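You operate a simulated robot arm through the tools that you are given. There is no shell and no other tool.

You run a simulated robot arm. Do the job below in one go: nothing can be reset, and whatever is moved stays where it is left.

Task
Clamp ball valve 26 in the test rig, pump it to 6 bar, then bleed it off.
Fine: shut the bleed lever to pump; leave the valve clamped and the bleed open at 0.0.

The check looks at the end state, three seconds after you hand in, the way a careful person would. Anything else that was tipped, shoved, dropped, spilled or broken makes it a failure.

Robot
A 7-joint arm with a two-finger gripper, fixed in place. Base frame: the origin is at the foot of the arm, x ahead of it, y to its left, z up; the work surface is at about z = 784. Units: mm, degrees, N and s.
With the tool pointing down near the work surface it reaches from about 340 to 720 mm from the base axis. Its first joint turns from -66.0 to 66.0 degrees. Payload 2.45 kg.
Tool frame: the origin (TCP) lies between the finger pads and is the grasp point; the fingertips stand 26 mm ahead of it; z points along the fingers, y is the line along which they close. Largest opening 96 mm; the body of the gripper starts 69 mm behind the TCP.
Orientation is told as [roll, pitch, yaw] about the base's x, y, z axes, in that order, counted from this pose: with the fingers straight down and closing along the base's y, the tool's x points along the base's -x, its y along +y and its z along -z.

Tools
- The arm moves only by the tool nudge_tool. Its argument "moves" is a list of rows, each a list of 7 numbers: the shift along the base's x, y, z in mm, then the turn, a rotation vector about the base's x, y, z in degrees, then the finger opening in mm, from 0 to 96. In form: [[tx, ty, tz, wx, wy, wz, gripper], ...]. A call has 1 to 20 rows; each row shifts and turns the commanded pose from where the row before left it. Each row takes 0.2 s and may step no farther than 50 mm and 8.6 degrees from the row before; otherwise, or with a gripper value out of range, the whole call is refused. A pose out of reach is approached as far as the arm can. The call stops where the force on the tool passes 40 N (or 10 N more than at its start, if that is more) or the arm is blocked; 0.2 s more then pass. The fingers move at their own pace and stop on an object; they squeeze with about 31 N. The grip force told is the motor's: it shows also when the fingers shut on nothing. Time passes only in rows, and 0.2 s behind the last, so rows that do not move let the fingers close. It gives the time, the measured TCP pose, the force on the tool (base axes), the opening and the grip force at its end, in the units of the frame above (readings bear some noise), with the torque about the TCP (base axes, N m) and any sound that the robot's microphone picked up.
- Cameras (640 x 400 px; columns grow to the right, rows downward): "scene" is fixed at [171.5, -401.7, 1421.8]; the picture's right is [0.68, -0.73, 0.00], its down [-0.45, -0.41, -0.79] and it looks along [0.58, 0.54, -0.61] (base axes); focal length 345 px, centre (320, 200). "wrist" rides on the gripper at [82, 3, -98] in the tool frame; the picture's right is [-0.04, 1.00, 0.00], its down [-0.73, -0.03, -0.68] and it looks along [-0.68, -0.03, 0.73] (tool axes); focal length 256 px, centre (320, 200). There is no depth. A picture from a camera that has moved, and an enlarged one, comes with that camera's place and axes in the base frame and with its lens.
- grab_frame(camera): a new picture of that camera. The clock stands still meanwhile.
- zoom(camera, box): a new picture of the part [left, top, right, bottom] of that camera's present view, enlarged. The clock stands still meanwhile.
- finish_job(): hands the job in; it is judged then, once.

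Places have to be worked out from the pictures, the camera data and where the tool is seen. Open the gripper and draw the arm clear of the work before you hand the job in, unless the task says otherwise.

The tools are called after "Request:" as name(argument=value, ...) on one line, values as JSON. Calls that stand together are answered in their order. nudge_tool: Moves the arm, as the interface text tells. Its arguments: {"type":"object","properties":{"moves":{"type":"array","items":{"type":"array","items":{"type":"number"}}}},"required":["moves"]} The other tools are called the same way: grab_frame (camera) takes a picture; zoom (camera, box) takes an enlarged picture of a part of a camera's view; finish_job () hands the job in.

At the start:

```text
t: 0.0
tcp_pos: [371.4, -8.1, 1177.0]
ee_rot: [0.0, 0.0, 0.0]
wrist_force: [-0.7, 1.5, -0.2]
ft_torque: [-0.01, -0.01, 0.01]
finger_gap: 96.3
grasp_force: 0.1
```

scene: 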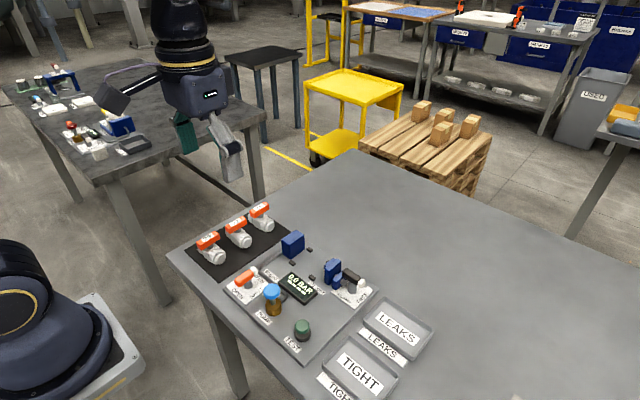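
wrist: 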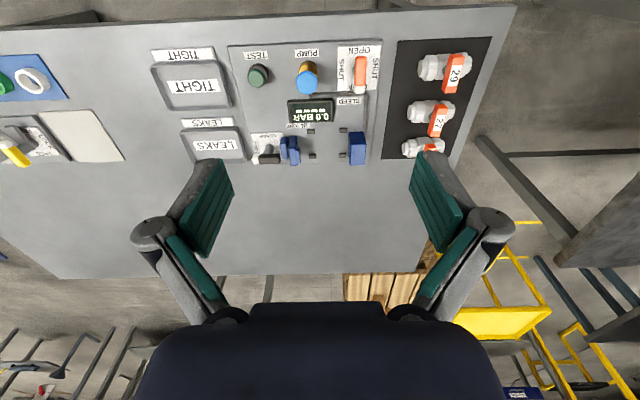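

The scene shows a mat with three ball valves, the rig panel with clamp, pump, bleed and test controls, and two trays. I'll zoom in to read the labels and work out the geometry.

Request:
zoom(camera="scene", box=[170, 190, 290, 280])

Request:
zoom(camera="scene", box=[220, 225, 390, 365])

Request:
zoom(camera="wrist", box=[220, 20, 500, 180])

```text
4.44 times, centred on (230, 235) of scene
camera zoom: at [171.5, -401.7, 1421.8], right [0.68, -0.73, 0.0], down [-0.45, -0.41, -0.79], along [0.58, 0.54, -0.61], focal length 1532 px, centre (720, 44)
```

zoom: 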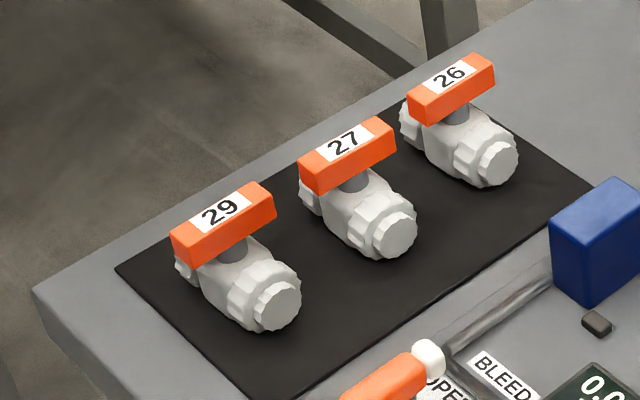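

```text
2.86 times, centred on (305, 295) of scene
camera zoom: at [171.5, -401.7, 1421.8], right [0.68, -0.73, 0.0], down [-0.45, -0.41, -0.79], along [0.58, 0.54, -0.61], focal length 985 px, centre (363, -71)
```

zoom: 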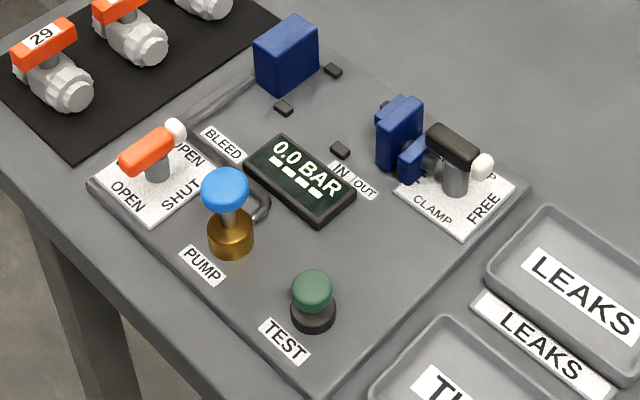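

```text
2.29 times, centred on (360, 100) of wrist
camera zoom: at [289.9, -4.9, 1275.3], right [0.04, 1.0, 0.0], down [0.73, -0.03, 0.68], along [0.68, -0.03, -0.73], focal length 585 px, centre (229, 429)
```

zoom: 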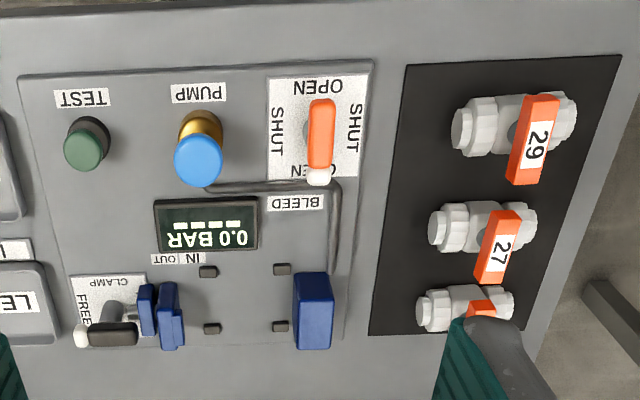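

Triangulating from both views puts the valve handles about 77 mm above the table at x≈420, 499 and 568 with y≈187, and 26 is the farthest. I'll move closer, still well above everything, for a better look.

Request:
nudge_tool(moves=[[6, 30, -30, 0, 0, 0, 96], [6, 30, -30, 0, 0, 0, 96], [6, 30, -30, 0, 0, 0, 96], [6, 30, -30, 0, 0, 0, 96], [6, 30, -30, 0, 0, 0, 96], [0, 0, 0, 0, 0, 0, 96]])

Request:
grab_frame(camera="wrist")

Request:
grab_frame(camera="scene")

```text
t: 1.4
tcp_pos: [401.9, 141.3, 1027.5]
ee_rot: [0.0, -0.1, 0.0]
wrist_force: [-0.2, -0.6, -0.2]
ft_torque: [-0.01, 0.0, 0.0]
finger_gap: 96.2
grasp_force: 0.1
```

```text
taken
camera wrist: at [319.7, 145.4, 1125.1], right [0.04, 1.0, 0.0], down [0.73, -0.03, 0.68], along [0.68, -0.03, -0.73], focal length 256 px, centre (320, 200)
```

wrist: 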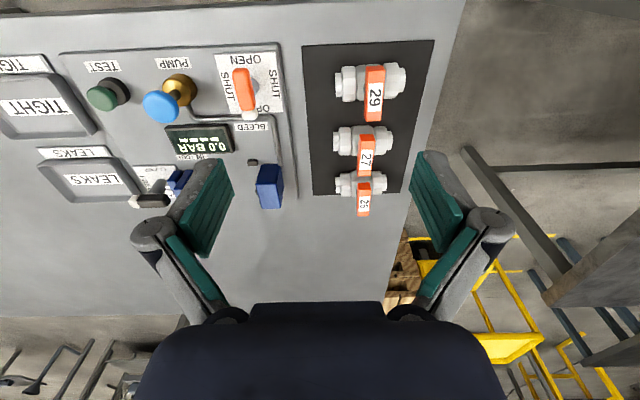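

```text
taken
```

scene: 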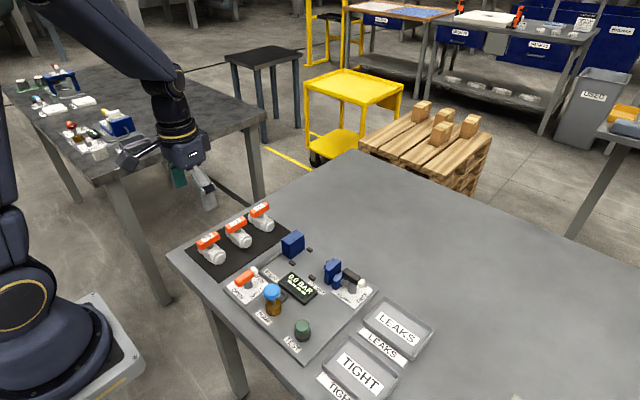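

The view is clear. I'll zoom in on the valves and on the rig from here.

Request:
zoom(camera="wrist", box=[300, 100, 440, 220])

Request:
zoom(camera="wrist", box=[130, 40, 310, 220])

Request:
zoom(camera="scene", box=[270, 220, 390, 310])

```text
3.33 times, centred on (370, 160) of wrist
camera zoom: at [319.7, 145.4, 1125.1], right [0.04, 1.0, 0.0], down [0.73, -0.03, 0.68], along [0.68, -0.03, -0.73], focal length 853 px, centre (153, 333)
```

zoom: 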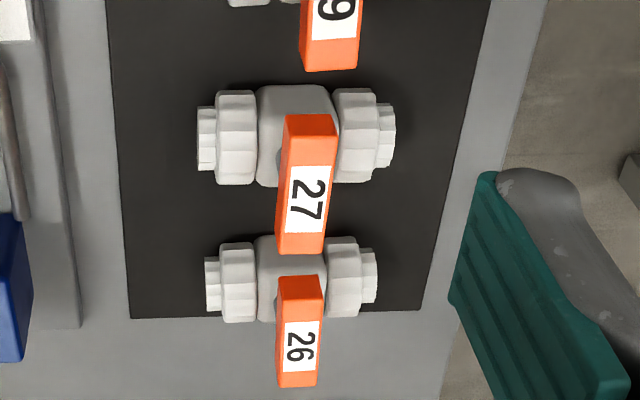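

```text
2.22 times, centred on (220, 130) of wrist
camera zoom: at [319.7, 145.4, 1125.1], right [0.04, 1.0, 0.0], down [0.73, -0.03, 0.68], along [0.68, -0.03, -0.73], focal length 569 px, centre (542, 356)
```

zoom: 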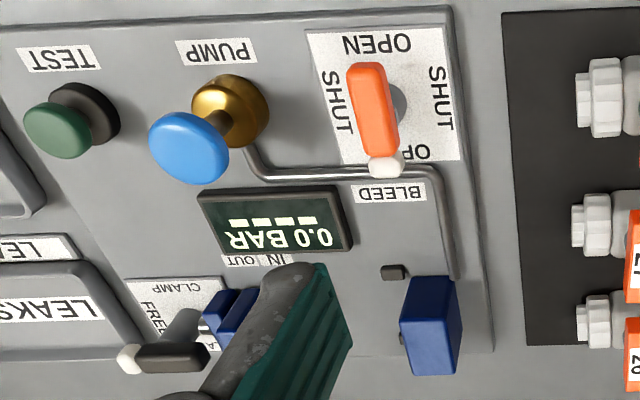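

```text
4.44 times, centred on (330, 265) of scene
camera zoom: at [171.5, -401.7, 1421.8], right [0.68, -0.73, 0.0], down [-0.45, -0.41, -0.79], along [0.58, 0.54, -0.61], focal length 1532 px, centre (276, -89)
```

zoom: 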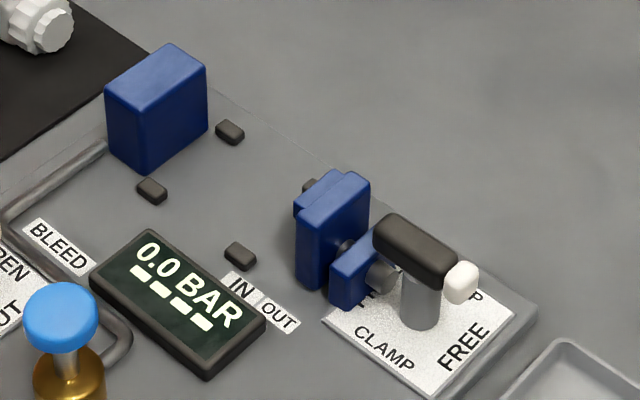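

Estimates agree on valve 26's handle being near (580, 198), top at about z 848, with its pipe along y and handle along x. Next I move above it at a safe height and check alignment with both cameras.

Request:
nudge_tool(moves=[[40, 12, -10, 0, 0, 0, 96], [45, 12, -10, 0, 0, 0, 96], [45, 12, -20, 0, 0, 0, 96], [45, 12, -25, 0, 0, 0, 96], [0, 8, 0, 0, 0, 0, 96], [0, 0, 0, 0, 0, 0, 96]])

Request:
grab_frame(camera="wrist")

Request:
zoom(camera="scene", box=[190, 140, 330, 260])

```text
refused: row 3 steps farther than a row can; nothing moved
```

```text
taken
camera wrist: at [319.7, 145.4, 1125.1], right [0.04, 1.0, 0.0], down [0.73, -0.03, 0.68], along [0.68, -0.03, -0.73], focal length 256 px, centre (320, 200)
```

wrist: 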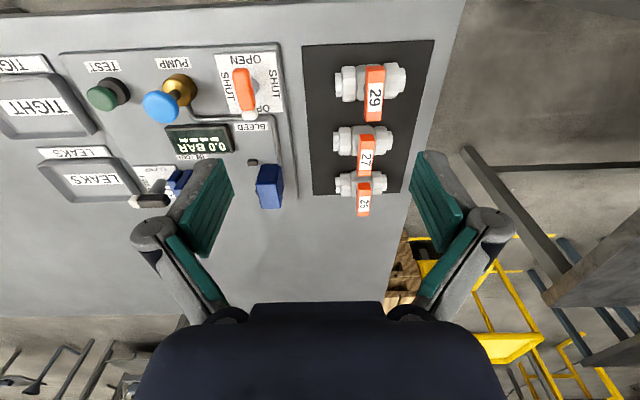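

```text
3.33 times, centred on (260, 200) of scene
camera zoom: at [171.5, -401.7, 1421.8], right [0.68, -0.73, 0.0], down [-0.45, -0.41, -0.79], along [0.58, 0.54, -0.61], focal length 1149 px, centre (520, 200)
```

zoom: 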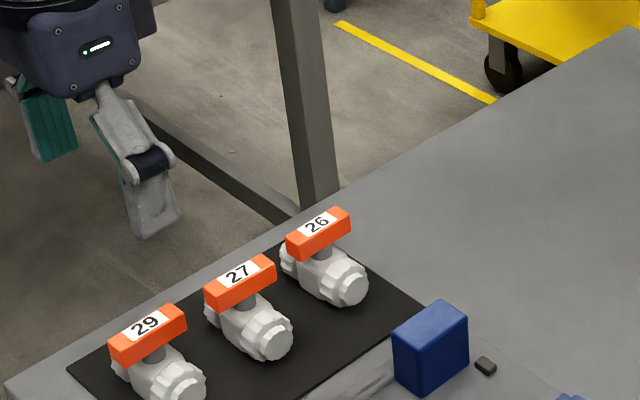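

The call was refused because one row exceeded 50 mm. I'll send the same move in smaller rows.

Request:
nudge_tool(moves=[[35, 10, -10, 0, 0, 0, 96], [35, 10, -12, 0, 0, 0, 96], [35, 10, -15, 0, 0, 0, 96], [35, 10, -15, 0, 0, 0, 96], [36, 16, -15, 0, 0, 0, 96], [0, 0, 0, 0, 0, 0, 96]])

Request:
grab_frame(camera="wrist")

Request:
zoom(camera="scene", box=[190, 140, 330, 260])

```text
t: 2.8
tcp_pos: [579.3, 196.8, 958.4]
ee_rot: [0.0, 0.0, 0.0]
wrist_force: [-1.3, 0.3, -0.6]
ft_torque: [0.03, -0.02, -0.04]
finger_gap: 96.2
grasp_force: 0.0
```

```text
taken
camera wrist: at [496.2, 200.4, 1057.0], right [0.04, 1.0, 0.0], down [0.73, -0.03, 0.68], along [0.68, -0.03, -0.73], focal length 256 px, centre (320, 200)
```

wrist: 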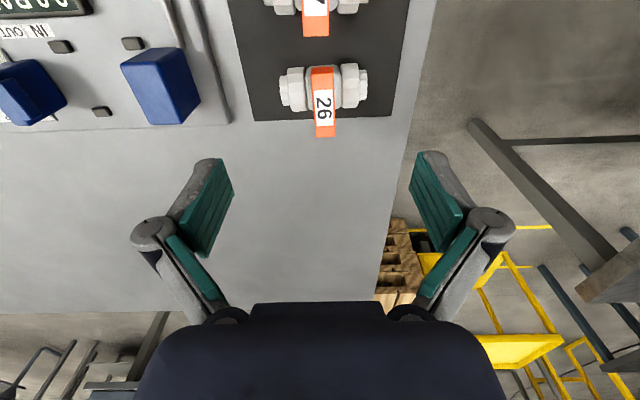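

```text
3.33 times, centred on (260, 200) of scene
camera zoom: at [171.5, -401.7, 1421.8], right [0.68, -0.73, 0.0], down [-0.45, -0.41, -0.79], along [0.58, 0.54, -0.61], focal length 1149 px, centre (520, 200)
```

zoom: 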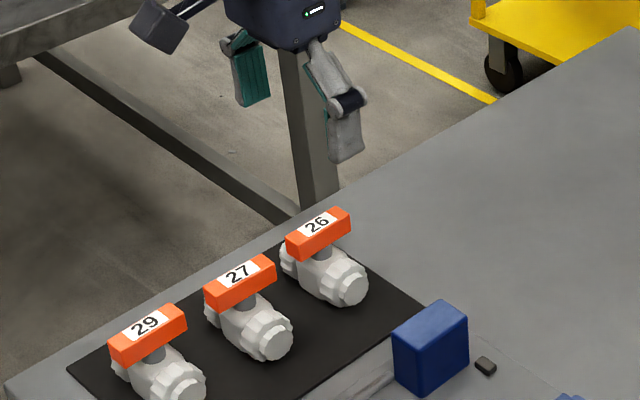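

I'm over valve 26, and the handle sits close to centred between the fingers. I'll zoom in for an exact alignment.

Request:
zoom(camera="wrist", box=[260, 40, 390, 150])

Request:
zoom(camera="scene", box=[235, 190, 305, 240])

```text
3.64 times, centred on (325, 95) of wrist
camera zoom: at [496.2, 200.4, 1057.0], right [0.04, 1.0, 0.0], down [0.73, -0.03, 0.68], along [0.68, -0.03, -0.73], focal length 931 px, centre (302, 582)
```

zoom: 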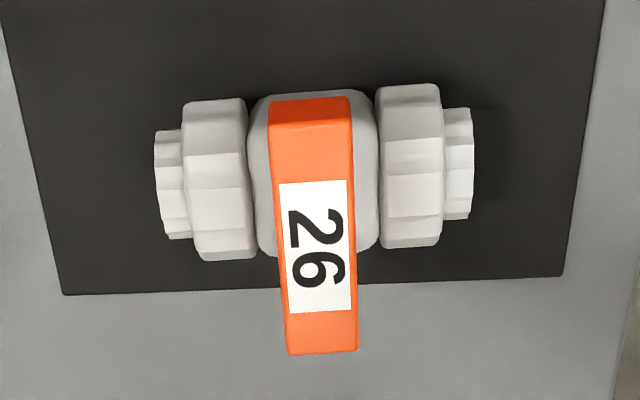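

```text
8.00 times, centred on (270, 215) of scene
camera zoom: at [171.5, -401.7, 1421.8], right [0.68, -0.73, 0.0], down [-0.45, -0.41, -0.79], along [0.58, 0.54, -0.61], focal length 2758 px, centre (720, 80)
```

zoom: 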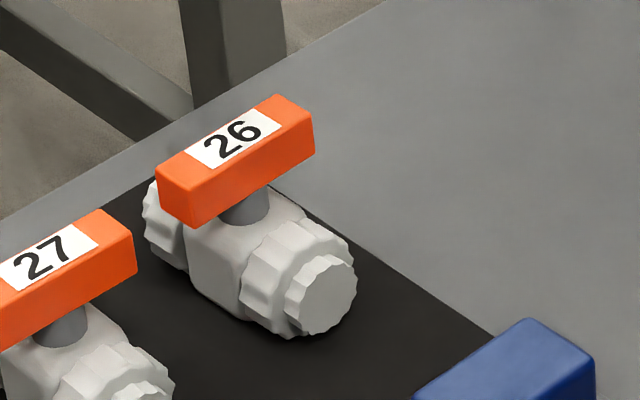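

Handle centre works out at about (584, 199.5), top z≈848 and bar about 17 mm wide, with the valve turned about +2.5°. I'll narrow the opening, align yaw, come down to just above the handle and check.

Request:
nudge_tool(moves=[[3, 1, -10, 0, 0, 2.5, 45], [3, 1, -20, 0, 0, 0, 45], [0, 0, -25, 0, 0, 0, 45], [0, 0, -20, 0, 0, 0, 45], [0, 0, 0, 0, 0, 0, 45]])

Request:
grab_frame(camera="wrist")

Request:
zoom(camera="scene", box=[220, 150, 320, 240])

```text
t: 4.0
tcp_pos: [582.9, 199.1, 884.0]
ee_rot: [0.0, 0.0, 2.5]
wrist_force: [-0.4, 0.4, -0.1]
ft_torque: [-0.02, 0.03, -0.01]
finger_gap: 45.1
grasp_force: 0.0
```

```text
taken
camera wrist: at [501.5, 199.3, 982.7], right [0.0, 1.0, 0.0], down [0.73, 0.0, 0.68], along [0.68, 0.0, -0.73], focal length 256 px, centre (320, 200)
```

wrist: 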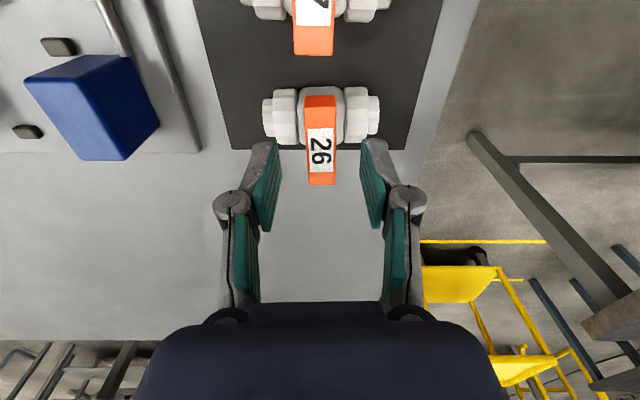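

```text
4.44 times, centred on (270, 195) of scene
camera zoom: at [171.5, -401.7, 1421.8], right [0.68, -0.73, 0.0], down [-0.45, -0.41, -0.79], along [0.58, 0.54, -0.61], focal length 1532 px, centre (542, 222)
```

zoom: 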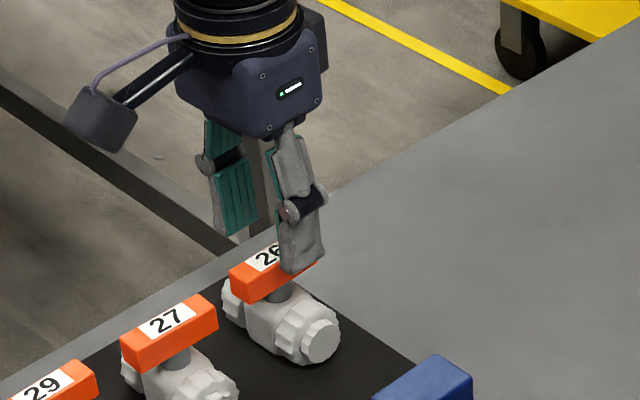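

Tool is about 36 mm above the handle and looks centred. I'll zoom to check the valve's yaw before descending.

Request:
zoom(camera="wrist", box=[250, 70, 390, 200])

```text
3.08 times, centred on (320, 135) of wrist
camera zoom: at [501.5, 199.3, 982.7], right [0.0, 1.0, 0.0], down [0.73, 0.0, 0.68], along [0.68, 0.0, -0.73], focal length 788 px, centre (320, 400)
```

zoom: 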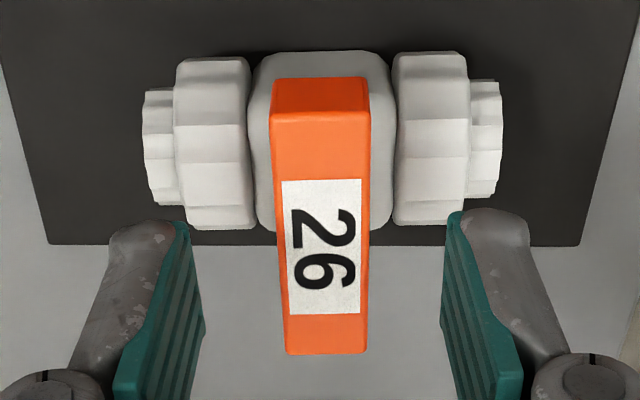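

The handle yaw is about +1.4°, so I turn back 1.1°, shift 2 mm in x, and lower so the fingertips reach z≈831, just clear of the body. Then I close on the handle.

Request:
nudge_tool(moves=[[2, 0, -9, 0, 0, -1.1, 45], [0, 0, -9, 0, 0, 0, 45], [0, 0, -9.5, 0, 0, 0, 45], [0, 0, 0, 0, 0, 0, 30], [0, 0, 0, 0, 0, 0, 20]])

Request:
grab_frame(camera="wrist")

Request:
zoom(camera="scene", box=[220, 170, 320, 250])

```text
t: 5.2
tcp_pos: [585.5, 199.1, 855.7]
ee_rot: [-0.1, 0.0, 1.3]
wrist_force: [-0.5, 0.0, 0.2]
ft_torque: [0.01, 0.0, -0.03]
finger_gap: 20.0
grasp_force: 0.1
```

```text
taken
camera wrist: at [503.9, 201.1, 955.4], right [0.02, 1.0, 0.0], down [0.73, -0.01, 0.68], along [0.68, -0.01, -0.73], focal length 256 px, centre (320, 200)
```

wrist: 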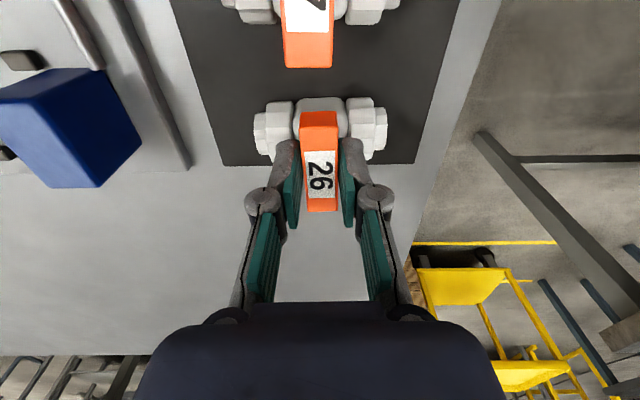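

```text
5.00 times, centred on (270, 210) of scene
camera zoom: at [171.5, -401.7, 1421.8], right [0.68, -0.73, 0.0], down [-0.45, -0.41, -0.79], along [0.58, 0.54, -0.61], focal length 1724 px, centre (570, 150)
```

zoom: 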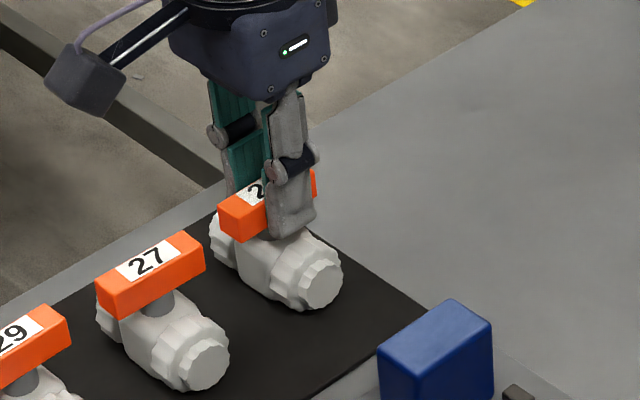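

The fingers straddle the handle with no contact yet. I'll close on it and check the grip.

Request:
nudge_tool(moves=[[0, 0, 0, 0, 0, 0, 5], [0, 0, 0, 0, 0, 0, 5], [0, 0, 0, 0, 0, 0, 5]])

Request:
zoom(camera="wrist", box=[240, 80, 400, 220])

```text
t: 6.0
tcp_pos: [585.5, 199.4, 858.0]
ee_rot: [-0.1, 0.0, 1.4]
wrist_force: [0.4, 1.0, 0.5]
ft_torque: [0.07, -0.02, 0.0]
finger_gap: 17.4
grasp_force: 30.5
```

```text
2.86 times, centred on (320, 150) of wrist
camera zoom: at [503.9, 201.2, 955.5], right [0.02, 1.0, 0.0], down [0.73, -0.01, 0.68], along [0.68, -0.01, -0.73], focal length 731 px, centre (320, 343)
```

zoom: 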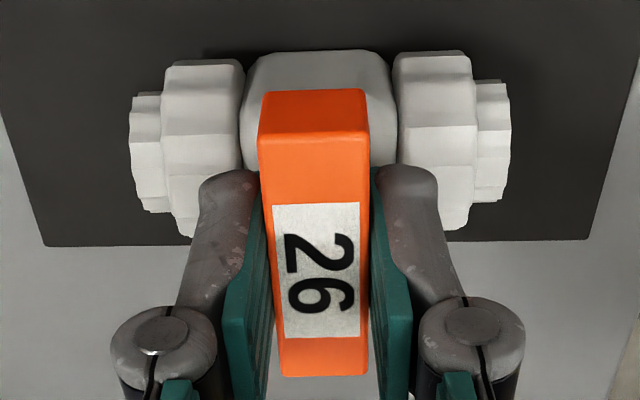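

The grip is 30.5 N at a gap of 17.4 mm. I lift straight up slowly, undo the yaw, and check that the valve hangs level.

Request:
nudge_tool(moves=[[0, 0, 8, 0, 0, 0, 5], [0, 0, 15, 0, 0, 0, 5], [0, 0, 25, 0, 0, 0, 5], [0, 0, 25, 0, 0, -1.4, 5], [0, 0, 20, 0, 0, 0, 5], [0, 0, 0, 0, 0, 0, 5]])

Request:
grab_frame(camera="wrist")

Request:
grab_frame(camera="scene")

```text
t: 7.4
tcp_pos: [585.4, 199.6, 950.5]
ee_rot: [0.0, 0.0, -0.1]
wrist_force: [0.5, -0.6, -1.3]
ft_torque: [0.04, -0.03, 0.0]
finger_gap: 17.8
grasp_force: 31.1
```

```text
taken
camera wrist: at [503.0, 203.2, 1049.0], right [0.04, 1.0, 0.0], down [0.73, -0.03, 0.68], along [0.68, -0.03, -0.73], focal length 256 px, centre (320, 200)
```

wrist: 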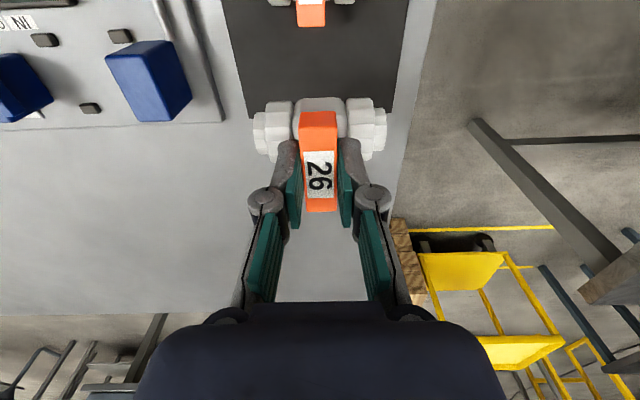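

```text
taken
```

scene: 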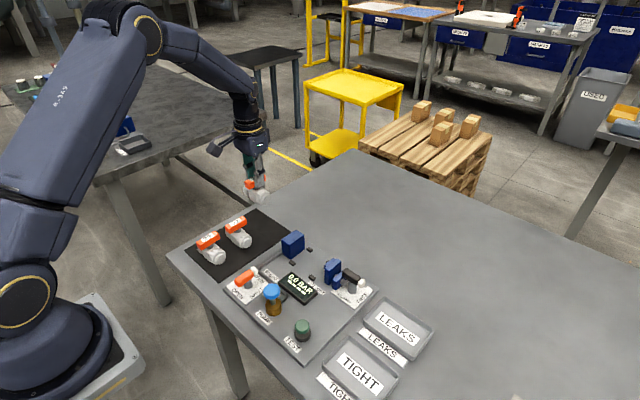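

Valve 26 hangs level in the grip. I now carry it at height over the fixed jaw to above the nest, estimated around (574, -2).

Request:
nudge_tool(moves=[[-3, -40, 3, 0, 0, 0, 5], [-3, -40, 3, 0, 0, 0, 5], [-3, -40, 2, 0, 0, 0, 5], [-3, -40, 2, 0, 0, 0, 5], [0, -40, 0, 0, 0, 0, 5], [0, 0, 0, 0, 0, 0, 5]])

Request:
grab_frame(camera="wrist")

Request:
zoom(camera="scene", box=[220, 160, 400, 310])

```text
t: 8.8
tcp_pos: [574.2, -1.7, 959.9]
ee_rot: [0.0, 0.1, 0.0]
wrist_force: [0.3, 0.4, -1.6]
ft_torque: [0.02, -0.03, -0.01]
finger_gap: 17.5
grasp_force: 30.6
```

```text
taken
camera wrist: at [492.2, 1.8, 1059.0], right [0.04, 1.0, 0.0], down [0.73, -0.03, 0.68], along [0.68, -0.03, -0.73], focal length 256 px, centre (320, 200)
```

wrist: 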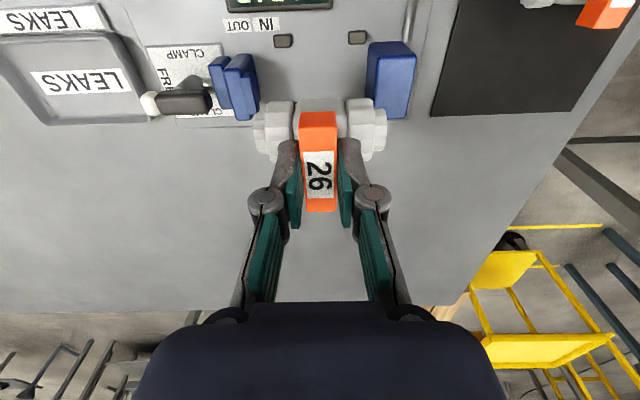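

```text
2.67 times, centred on (310, 235) of scene
camera zoom: at [171.5, -401.7, 1421.8], right [0.68, -0.73, 0.0], down [-0.45, -0.41, -0.79], along [0.58, 0.54, -0.61], focal length 920 px, centre (347, 107)
```

zoom: 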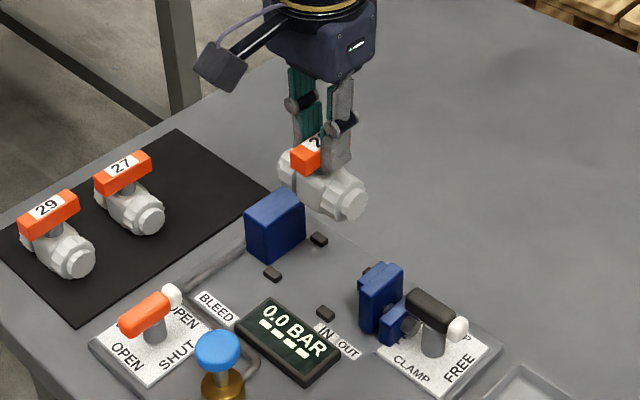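

Request:
zoom(camera="wrist", box=[180, 0, 440, 160])

Request:
zoom(camera="scene", box=[280, 225, 390, 305])

```text
2.46 times, centred on (310, 80) of wrist
camera zoom: at [492.2, 1.8, 1059.0], right [0.04, 1.0, 0.0], down [0.73, -0.03, 0.68], along [0.68, -0.03, -0.73], focal length 630 px, centre (345, 495)
```

zoom: 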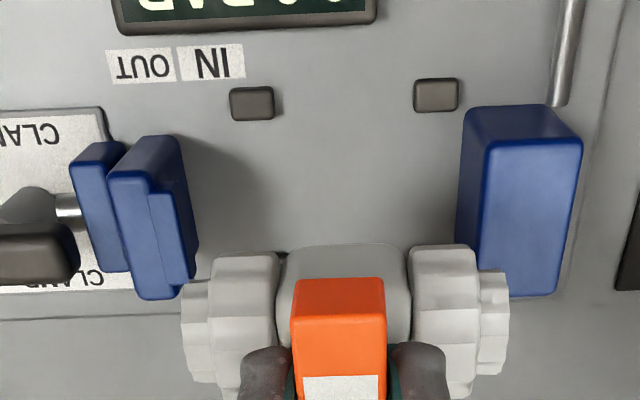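

```text
5.00 times, centred on (335, 265) of scene
camera zoom: at [171.5, -401.7, 1421.8], right [0.68, -0.73, 0.0], down [-0.45, -0.41, -0.79], along [0.58, 0.54, -0.61], focal length 1724 px, centre (245, -125)
```

zoom: 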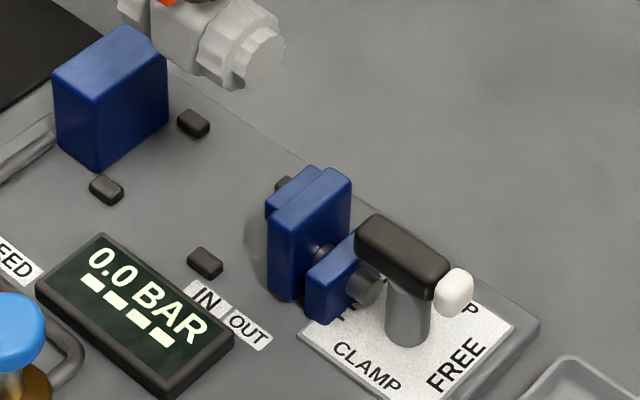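

Valve is aligned with the nest axis, with its ends at about y -45 and +40 between the jaw faces at about -54 and +45. I'll shift x by -1.5 mm and lower to just above the plate, then check.

Request:
nudge_tool(moves=[[-1.5, 0, -20, 0, 0, 0, 5], [0, 0, -20, 0, 0, 0, 5], [0, 0, -20, 0, 0, 0, 5], [0, 0, -12, 0, 0, 0, 5], [0, 0, 0, 0, 0, 0, 5]])

Request:
zoom(camera="wrist", box=[180, 0, 440, 200])

Request:
zoom(camera="scene", box=[260, 200, 390, 300])

```text
t: 10.0
tcp_pos: [572.3, -1.5, 888.0]
ee_rot: [-0.1, -0.1, 0.0]
wrist_force: [0.3, -0.5, -1.3]
ft_torque: [-0.03, 0.02, -0.01]
finger_gap: 17.4
grasp_force: 31.7
```

```text
2.00 times, centred on (310, 100) of wrist
camera zoom: at [490.1, 2.1, 986.4], right [0.04, 1.0, 0.0], down [0.73, -0.03, 0.68], along [0.68, -0.03, -0.73], focal length 512 px, centre (340, 400)
```

zoom: 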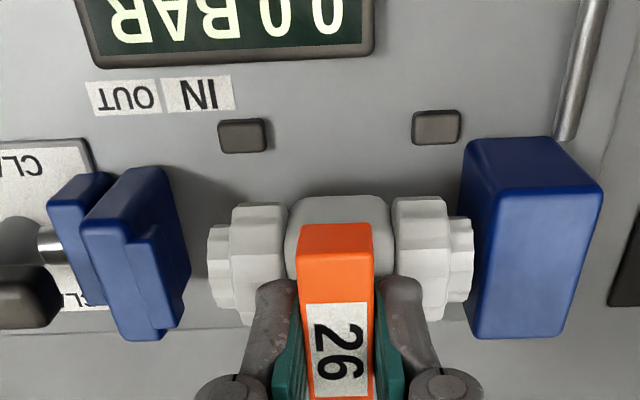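

```text
4.00 times, centred on (325, 250) of scene
camera zoom: at [171.5, -401.7, 1421.8], right [0.68, -0.73, 0.0], down [-0.45, -0.41, -0.79], along [0.58, 0.54, -0.61], focal length 1379 px, centre (300, 0)
```

zoom: 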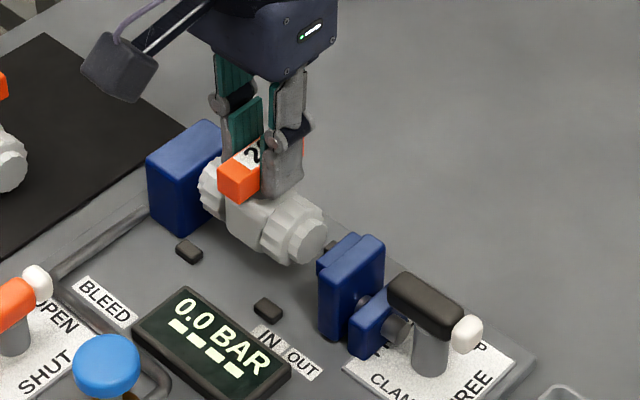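

The +y end clears the fixed jaw by about 3 mm, so I'll shift -2 mm in y and lower to about 8 mm above the expected seat.

Request:
nudge_tool(moves=[[0, -2, -4, 0, 0, 0, 5], [0, 0, -6, 0, 0, 0, 5], [0, 0, -6, 0, 0, 0, 5], [0, 0, 0, 0, 0, 0, 5]])

Request:
zoom(camera="wrist", box=[180, 0, 440, 200])

Request:
zoom(camera="scene", box=[270, 210, 370, 290])

```text
t: 11.0
tcp_pos: [571.2, -2.6, 871.9]
ee_rot: [0.0, 0.0, 0.0]
wrist_force: [-1.0, -0.4, -1.0]
ft_torque: [-0.01, -0.01, 0.0]
finger_gap: 17.6
grasp_force: 30.7
```

```text
2.00 times, centred on (310, 100) of wrist
camera zoom: at [490.0, 0.6, 970.7], right [0.04, 1.0, 0.0], down [0.73, -0.03, 0.68], along [0.68, -0.03, -0.73], focal length 512 px, centre (340, 400)
```

zoom: 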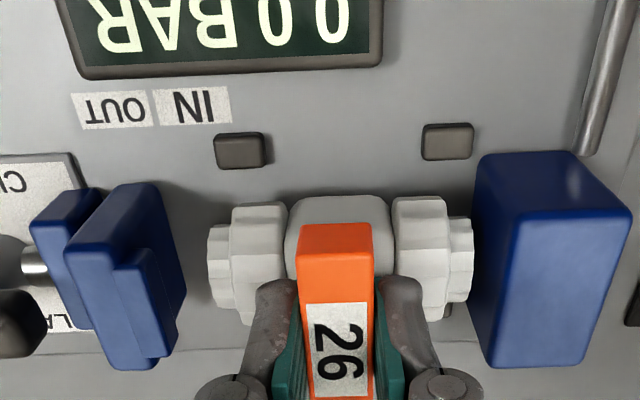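

```text
5.00 times, centred on (320, 250) of scene
camera zoom: at [171.5, -401.7, 1421.8], right [0.68, -0.73, 0.0], down [-0.45, -0.41, -0.79], along [0.58, 0.54, -0.61], focal length 1724 px, centre (320, -50)
```

zoom: 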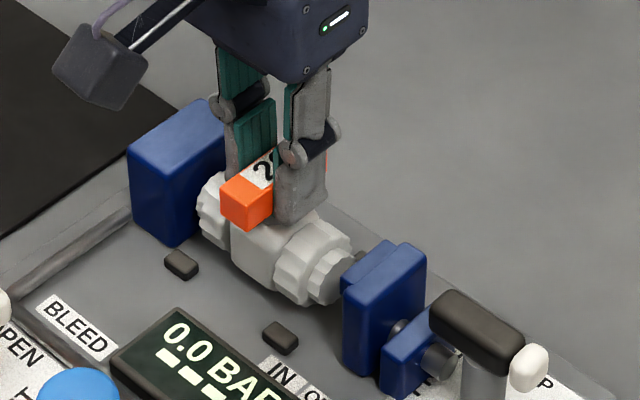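

Everything lines up. I'll lower in small steps, watching the force for contact.

Request:
nudge_tool(moves=[[0, 0, -2, 0, 0, 0, 5], [0, 0, -2, 0, 0, 0, 5], [0, 0, 0, 0, 0, 0, 5]])

```text
t: 11.8
tcp_pos: [572.0, -2.8, 868.2]
ee_rot: [0.0, 0.0, 0.0]
wrist_force: [0.3, 0.2, -1.9]
ft_torque: [0.01, -0.01, -0.02]
finger_gap: 17.7
grasp_force: 31.3
```

No contact yet at z 868. I keep going in 1 mm steps.

Request:
nudge_tool(moves=[[0, 0, -1, 0, 0, 0, 5], [0, 0, -1, 0, 0, 0, 5], [0, 0, 0, 0, 0, 0, 5]])

Request:
zoom(camera="scene", box=[270, 230, 350, 290])

```text
t: 12.6
tcp_pos: [571.9, -3.0, 865.4]
ee_rot: [0.0, 0.1, -0.1]
wrist_force: [-0.8, 0.1, -1.6]
ft_torque: [-0.01, -0.02, -0.01]
finger_gap: 17.5
grasp_force: 30.8
```

```text
6.67 times, centred on (310, 260) of scene
camera zoom: at [171.5, -401.7, 1421.8], right [0.68, -0.73, 0.0], down [-0.45, -0.41, -0.79], along [0.58, 0.54, -0.61], focal length 2299 px, centre (387, -200)
```

zoom: 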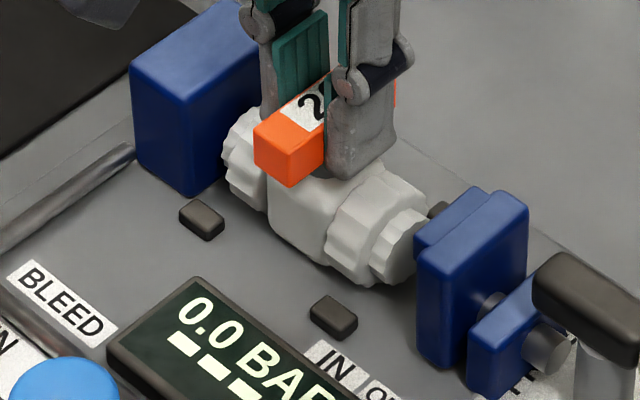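

Still no contact. I continue with two more 1 mm steps.

Request:
nudge_tool(moves=[[0, 0, -1, 0, 0, 0, 5], [0, 0, -1, 0, 0, 0, 5], [0, 0, 0, 0, 0, 0, 5]])

```text
t: 13.4
tcp_pos: [572.2, -2.0, 865.5]
ee_rot: [0.1, 0.0, 0.1]
wrist_force: [-6.3, 1.1, 18.2]
ft_torque: [-0.13, 0.46, -0.06]
finger_gap: 17.4
grasp_force: 31.1
```

Contact at about z 865.5 with 18 N, so the valve is on the plate. I'll back off 1 mm to relax it before opening.

Request:
nudge_tool(moves=[[0, 0, 0.7, 0, 0, 0, 5], [0, 0, 0, 0, 0, 0, 5]])

Request:
zoom(camera="wrist", box=[180, 0, 440, 200])

Request:
zoom(camera="scene", box=[270, 230, 350, 290])

```text
t: 14.0
tcp_pos: [571.3, -2.6, 865.7]
ee_rot: [0.0, 0.0, -0.1]
wrist_force: [-3.8, 1.9, 12.0]
ft_torque: [0.09, 0.24, 0.01]
finger_gap: 17.4
grasp_force: 31.0
```

```text
2.00 times, centred on (310, 100) of wrist
camera zoom: at [490.2, 1.3, 963.5], right [0.04, 1.0, 0.0], down [0.73, -0.03, 0.68], along [0.68, -0.03, -0.73], focal length 512 px, centre (340, 400)
```

zoom: 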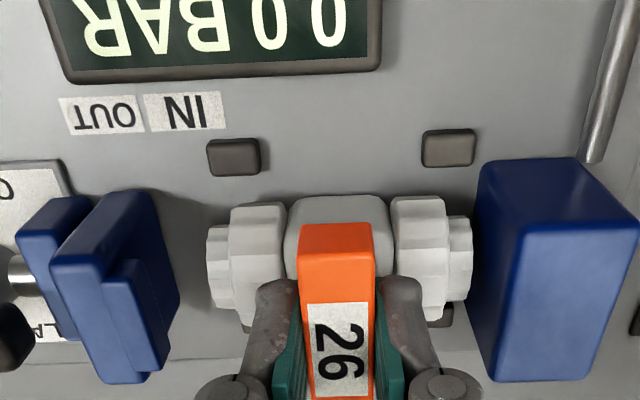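

```text
6.67 times, centred on (310, 260) of scene
camera zoom: at [171.2, -401.6, 1421.9], right [0.68, -0.73, 0.0], down [-0.45, -0.41, -0.79], along [0.58, 0.54, -0.61], focal length 2299 px, centre (387, -200)
```

zoom: 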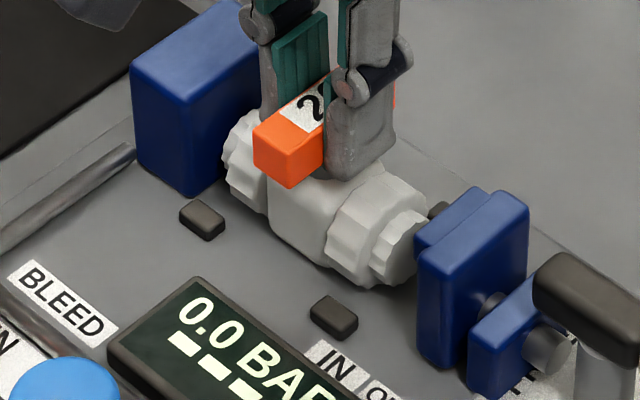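

Still 12 N down on it, so I'll relieve a little more and then open the fingers to 45 mm.

Request:
nudge_tool(moves=[[0, 0, 0.9, 0, 0, 0, 5], [0, 0, 0, 0, 0, 0, 5]])

```text
t: 14.6
tcp_pos: [573.0, -2.8, 866.1]
ee_rot: [0.0, 0.0, -0.1]
wrist_force: [-0.6, 0.0, -1.9]
ft_torque: [0.03, -0.02, -0.01]
finger_gap: 17.7
grasp_force: 31.0
```

The force is back to just the valve's weight, so it is touching or within a fraction of a millimetre. Opening now.

Request:
nudge_tool(moves=[[0, 0, -0.4, 0, 0, 0, 5], [0, 0, 0, 0, 0, 0, 22], [0, 0, 0, 0, 0, 0, 40], [0, 0, 0, 0, 0, 0, 45], [0, 0, 0, 0, 0, 0, 45]])

Request:
zoom(camera="wrist", box=[180, 0, 440, 200])

Request:
zoom(camera="scene", box=[270, 230, 350, 290])

```text
t: 15.8
tcp_pos: [572.6, -2.3, 865.3]
ee_rot: [0.0, -0.1, 0.0]
wrist_force: [-0.1, 0.2, -0.2]
ft_torque: [-0.01, 0.0, 0.01]
finger_gap: 45.0
grasp_force: 0.0
```

```text
2.00 times, centred on (310, 100) of wrist
camera zoom: at [490.3, 1.0, 963.8], right [0.04, 1.0, 0.0], down [0.73, -0.03, 0.68], along [0.68, -0.03, -0.73], focal length 512 px, centre (340, 400)
```

zoom: 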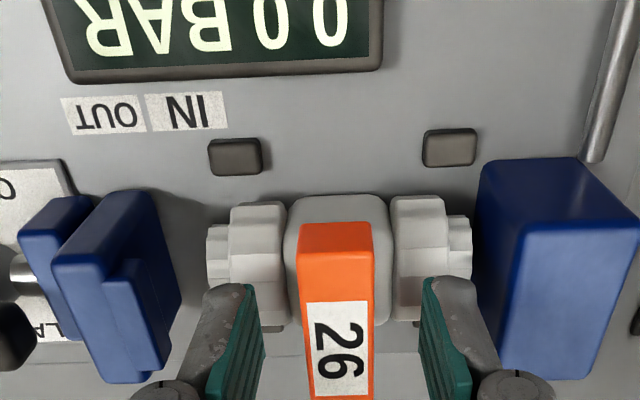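

```text
6.67 times, centred on (310, 260) of scene
camera zoom: at [171.5, -401.7, 1421.8], right [0.68, -0.73, 0.0], down [-0.45, -0.41, -0.79], along [0.58, 0.54, -0.61], focal length 2299 px, centre (387, -200)
```

zoom: 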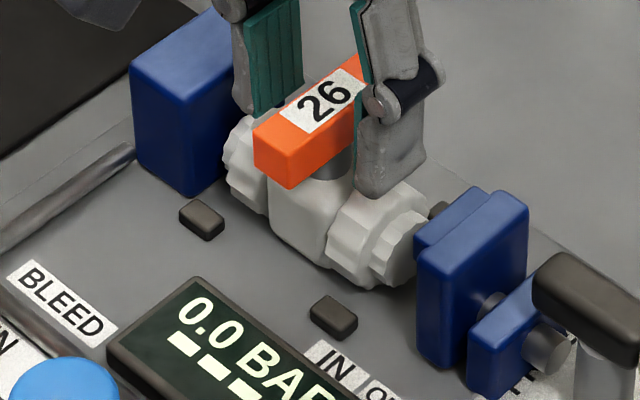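

The valve stands upright in the nest. I raise the arm straight up and then move over the clamp lever, estimated near (571, -125), to inspect it.

Request:
nudge_tool(moves=[[0, 0, 15, 0, 0, 0, 45], [0, 0, 30, 0, 0, 0, 45], [0, 0, 40, 0, 0, 0, 45], [0, -40, 10, 0, 0, 0, 45], [0, -40, 0, 0, 0, 0, 45], [0, -42, 0, 0, 0, 0, 45], [0, 0, 0, 0, 0, 0, 45]])

Request:
grab_frame(camera="wrist")

Request:
zoom(camera="scene", box=[260, 210, 390, 310])

```text
t: 17.4
tcp_pos: [573.3, -124.8, 959.5]
ee_rot: [0.0, 0.1, 0.0]
wrist_force: [-1.0, -0.3, -0.6]
ft_torque: [0.0, 0.0, 0.02]
finger_gap: 45.0
grasp_force: 0.1
```

```text
taken
camera wrist: at [491.1, -120.9, 1058.1], right [0.04, 1.0, 0.0], down [0.73, -0.03, 0.68], along [0.68, -0.03, -0.73], focal length 256 px, centre (320, 200)
```

wrist: 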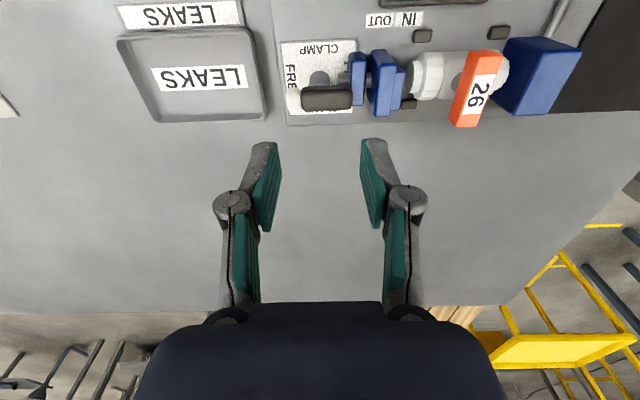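

```text
4.00 times, centred on (325, 260) of scene
camera zoom: at [171.5, -401.7, 1421.8], right [0.68, -0.73, 0.0], down [-0.45, -0.41, -0.79], along [0.58, 0.54, -0.61], focal length 1379 px, centre (300, -40)
```

zoom: 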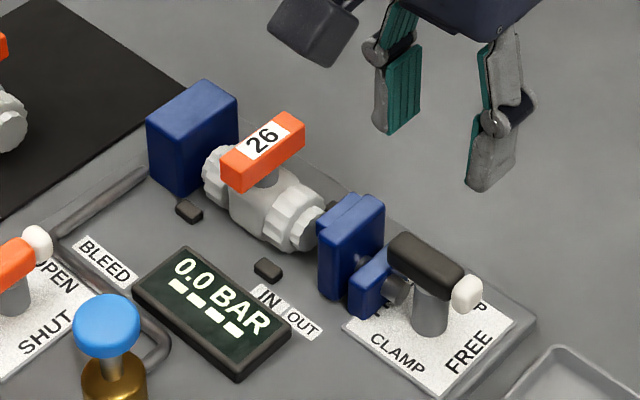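

Request:
zoom(camera="wrist", box=[260, 20, 420, 140])

Request:
zoom(camera="scene", box=[330, 250, 400, 310])

```text
3.33 times, centred on (340, 80) of wrist
camera zoom: at [491.1, -120.9, 1058.1], right [0.04, 1.0, 0.0], down [0.73, -0.03, 0.68], along [0.68, -0.03, -0.73], focal length 853 px, centre (253, 600)
```

zoom: 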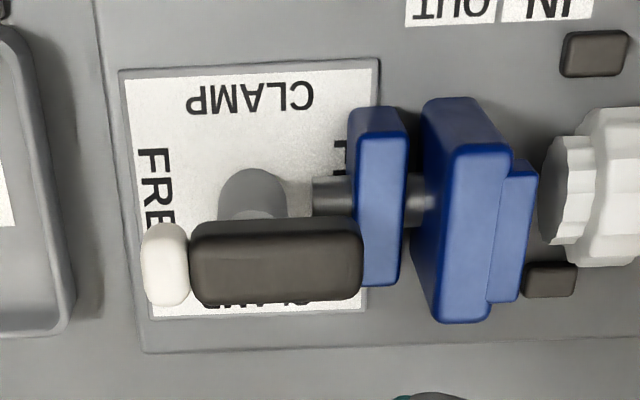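

```text
6.67 times, centred on (365, 280) of scene
camera zoom: at [171.5, -401.7, 1421.8], right [0.68, -0.73, 0.0], down [-0.45, -0.41, -0.79], along [0.58, 0.54, -0.61], focal length 2299 px, centre (20, -333)
```

zoom: 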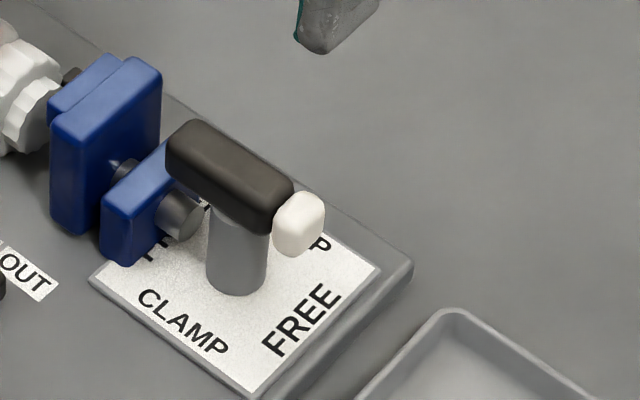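

Stem axis of the clamp lever is at about (574.5, -125), its bar lies along y (FREE) with top z≈851, is 15 mm wide and spans y -152 to -98. CLAMP is along x, so I'll turn the gripper -90° up here to line up with the bar before going down.

Request:
nudge_tool(moves=[[0, 0, 0, 0, 0, -8.2, 45], [0, 0, 0, 0, 0, -8.2, 45], [0, 0, 0, 0, 0, -8.2, 45], [0, 0, 0, 0, 0, -8.2, 45], [0, 0, 0, 0, 0, -8.2, 45], [0, 0, 0, 0, 0, -8.2, 45], [0, 0, 0, 0, 0, -8.2, 45], [0, 0, 0, 0, 0, -8.2, 45], [0, 0, 0, 0, 0, -8.2, 45], [0, 0, 0, 0, 0, -8.2, 45], [0, 0, 0, 0, 0, -8, 45], [0, 0, 0, 0, 0, 0, 45]])

Request:
grab_frame(camera="wrist")

Request:
grab_frame(camera="scene")

```text
t: 20.0
tcp_pos: [571.9, -125.7, 960.4]
ee_rot: [0.0, 0.0, -90.2]
wrist_force: [0.2, 0.4, -1.1]
ft_torque: [0.04, 0.03, 0.03]
finger_gap: 45.0
grasp_force: 0.0
```

```text
taken
camera wrist: at [575.6, -42.8, 1058.9], right [1.0, -0.04, 0.0], down [-0.03, -0.73, 0.68], along [-0.03, -0.68, -0.73], focal length 256 px, centre (320, 200)
```

wrist: 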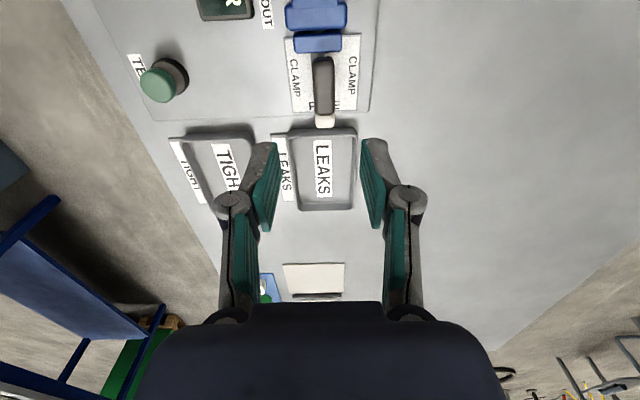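

```text
taken
```

scene: 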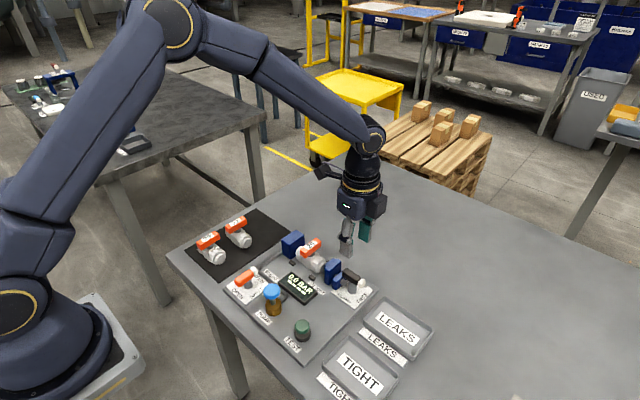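

The yaw is -90°. I'll zoom to measure the lever's offset from the tool.

Request:
zoom(camera="wrist", box=[260, 0, 390, 140])

```text
2.86 times, centred on (325, 70) of wrist
camera zoom: at [575.6, -42.8, 1058.9], right [1.0, -0.04, 0.0], down [-0.03, -0.73, 0.68], along [-0.03, -0.68, -0.73], focal length 731 px, centre (306, 571)
```

zoom: 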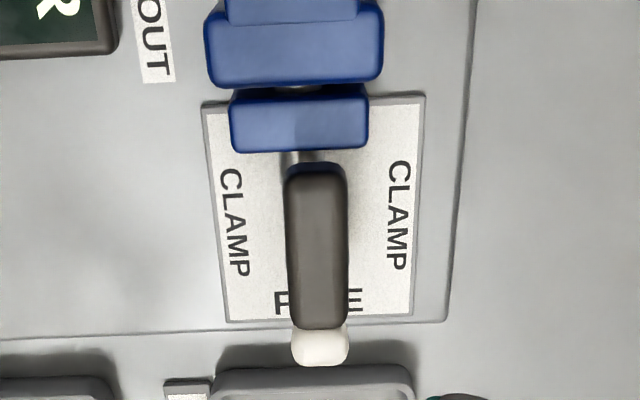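

The lever's long axis is at x≈575 and its centre at y≈-124. I adjust and descend around the bar in stages.

Request:
nudge_tool(moves=[[2.5, 0.8, -20, 0, 0, 0.2, 45], [0, 0, -25, 0, 0, 0, 45], [0, 0, -25, 0, 0, 0, 45], [0, 0, -8, 0, 0, 0, 45], [0, 0, 0, 0, 0, 0, 45]])

Request:
zoom(camera="wrist", box=[220, 60, 420, 240])

Request:
zoom(camera="scene", box=[310, 215, 400, 310])

```text
t: 21.2
tcp_pos: [574.7, -123.5, 883.0]
ee_rot: [0.0, -0.1, -89.7]
wrist_force: [-0.6, 0.4, 0.1]
ft_torque: [0.01, 0.01, 0.04]
finger_gap: 45.1
grasp_force: 0.0
```

```text
2.22 times, centred on (320, 150) of wrist
camera zoom: at [577.1, -41.9, 980.9], right [1.0, -0.04, 0.0], down [-0.03, -0.73, 0.68], along [-0.02, -0.68, -0.73], focal length 569 px, centre (320, 311)
```

zoom: 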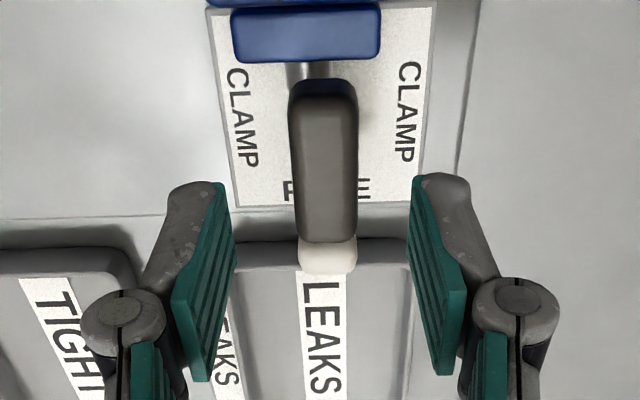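

```text
4.21 times, centred on (355, 262) of scene
camera zoom: at [171.5, -401.7, 1421.8], right [0.68, -0.73, 0.0], down [-0.45, -0.41, -0.79], along [0.58, 0.54, -0.61], focal length 1452 px, centre (173, -63)
```

zoom: 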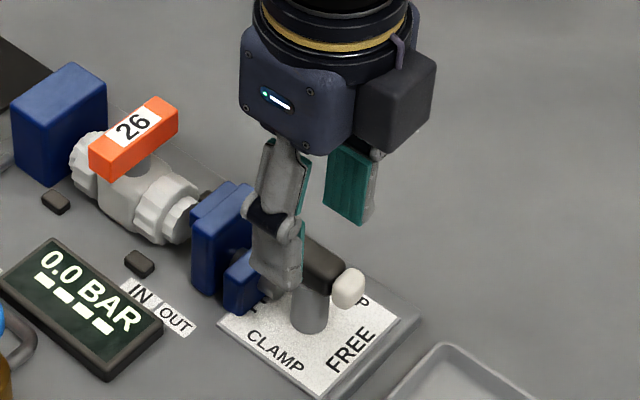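

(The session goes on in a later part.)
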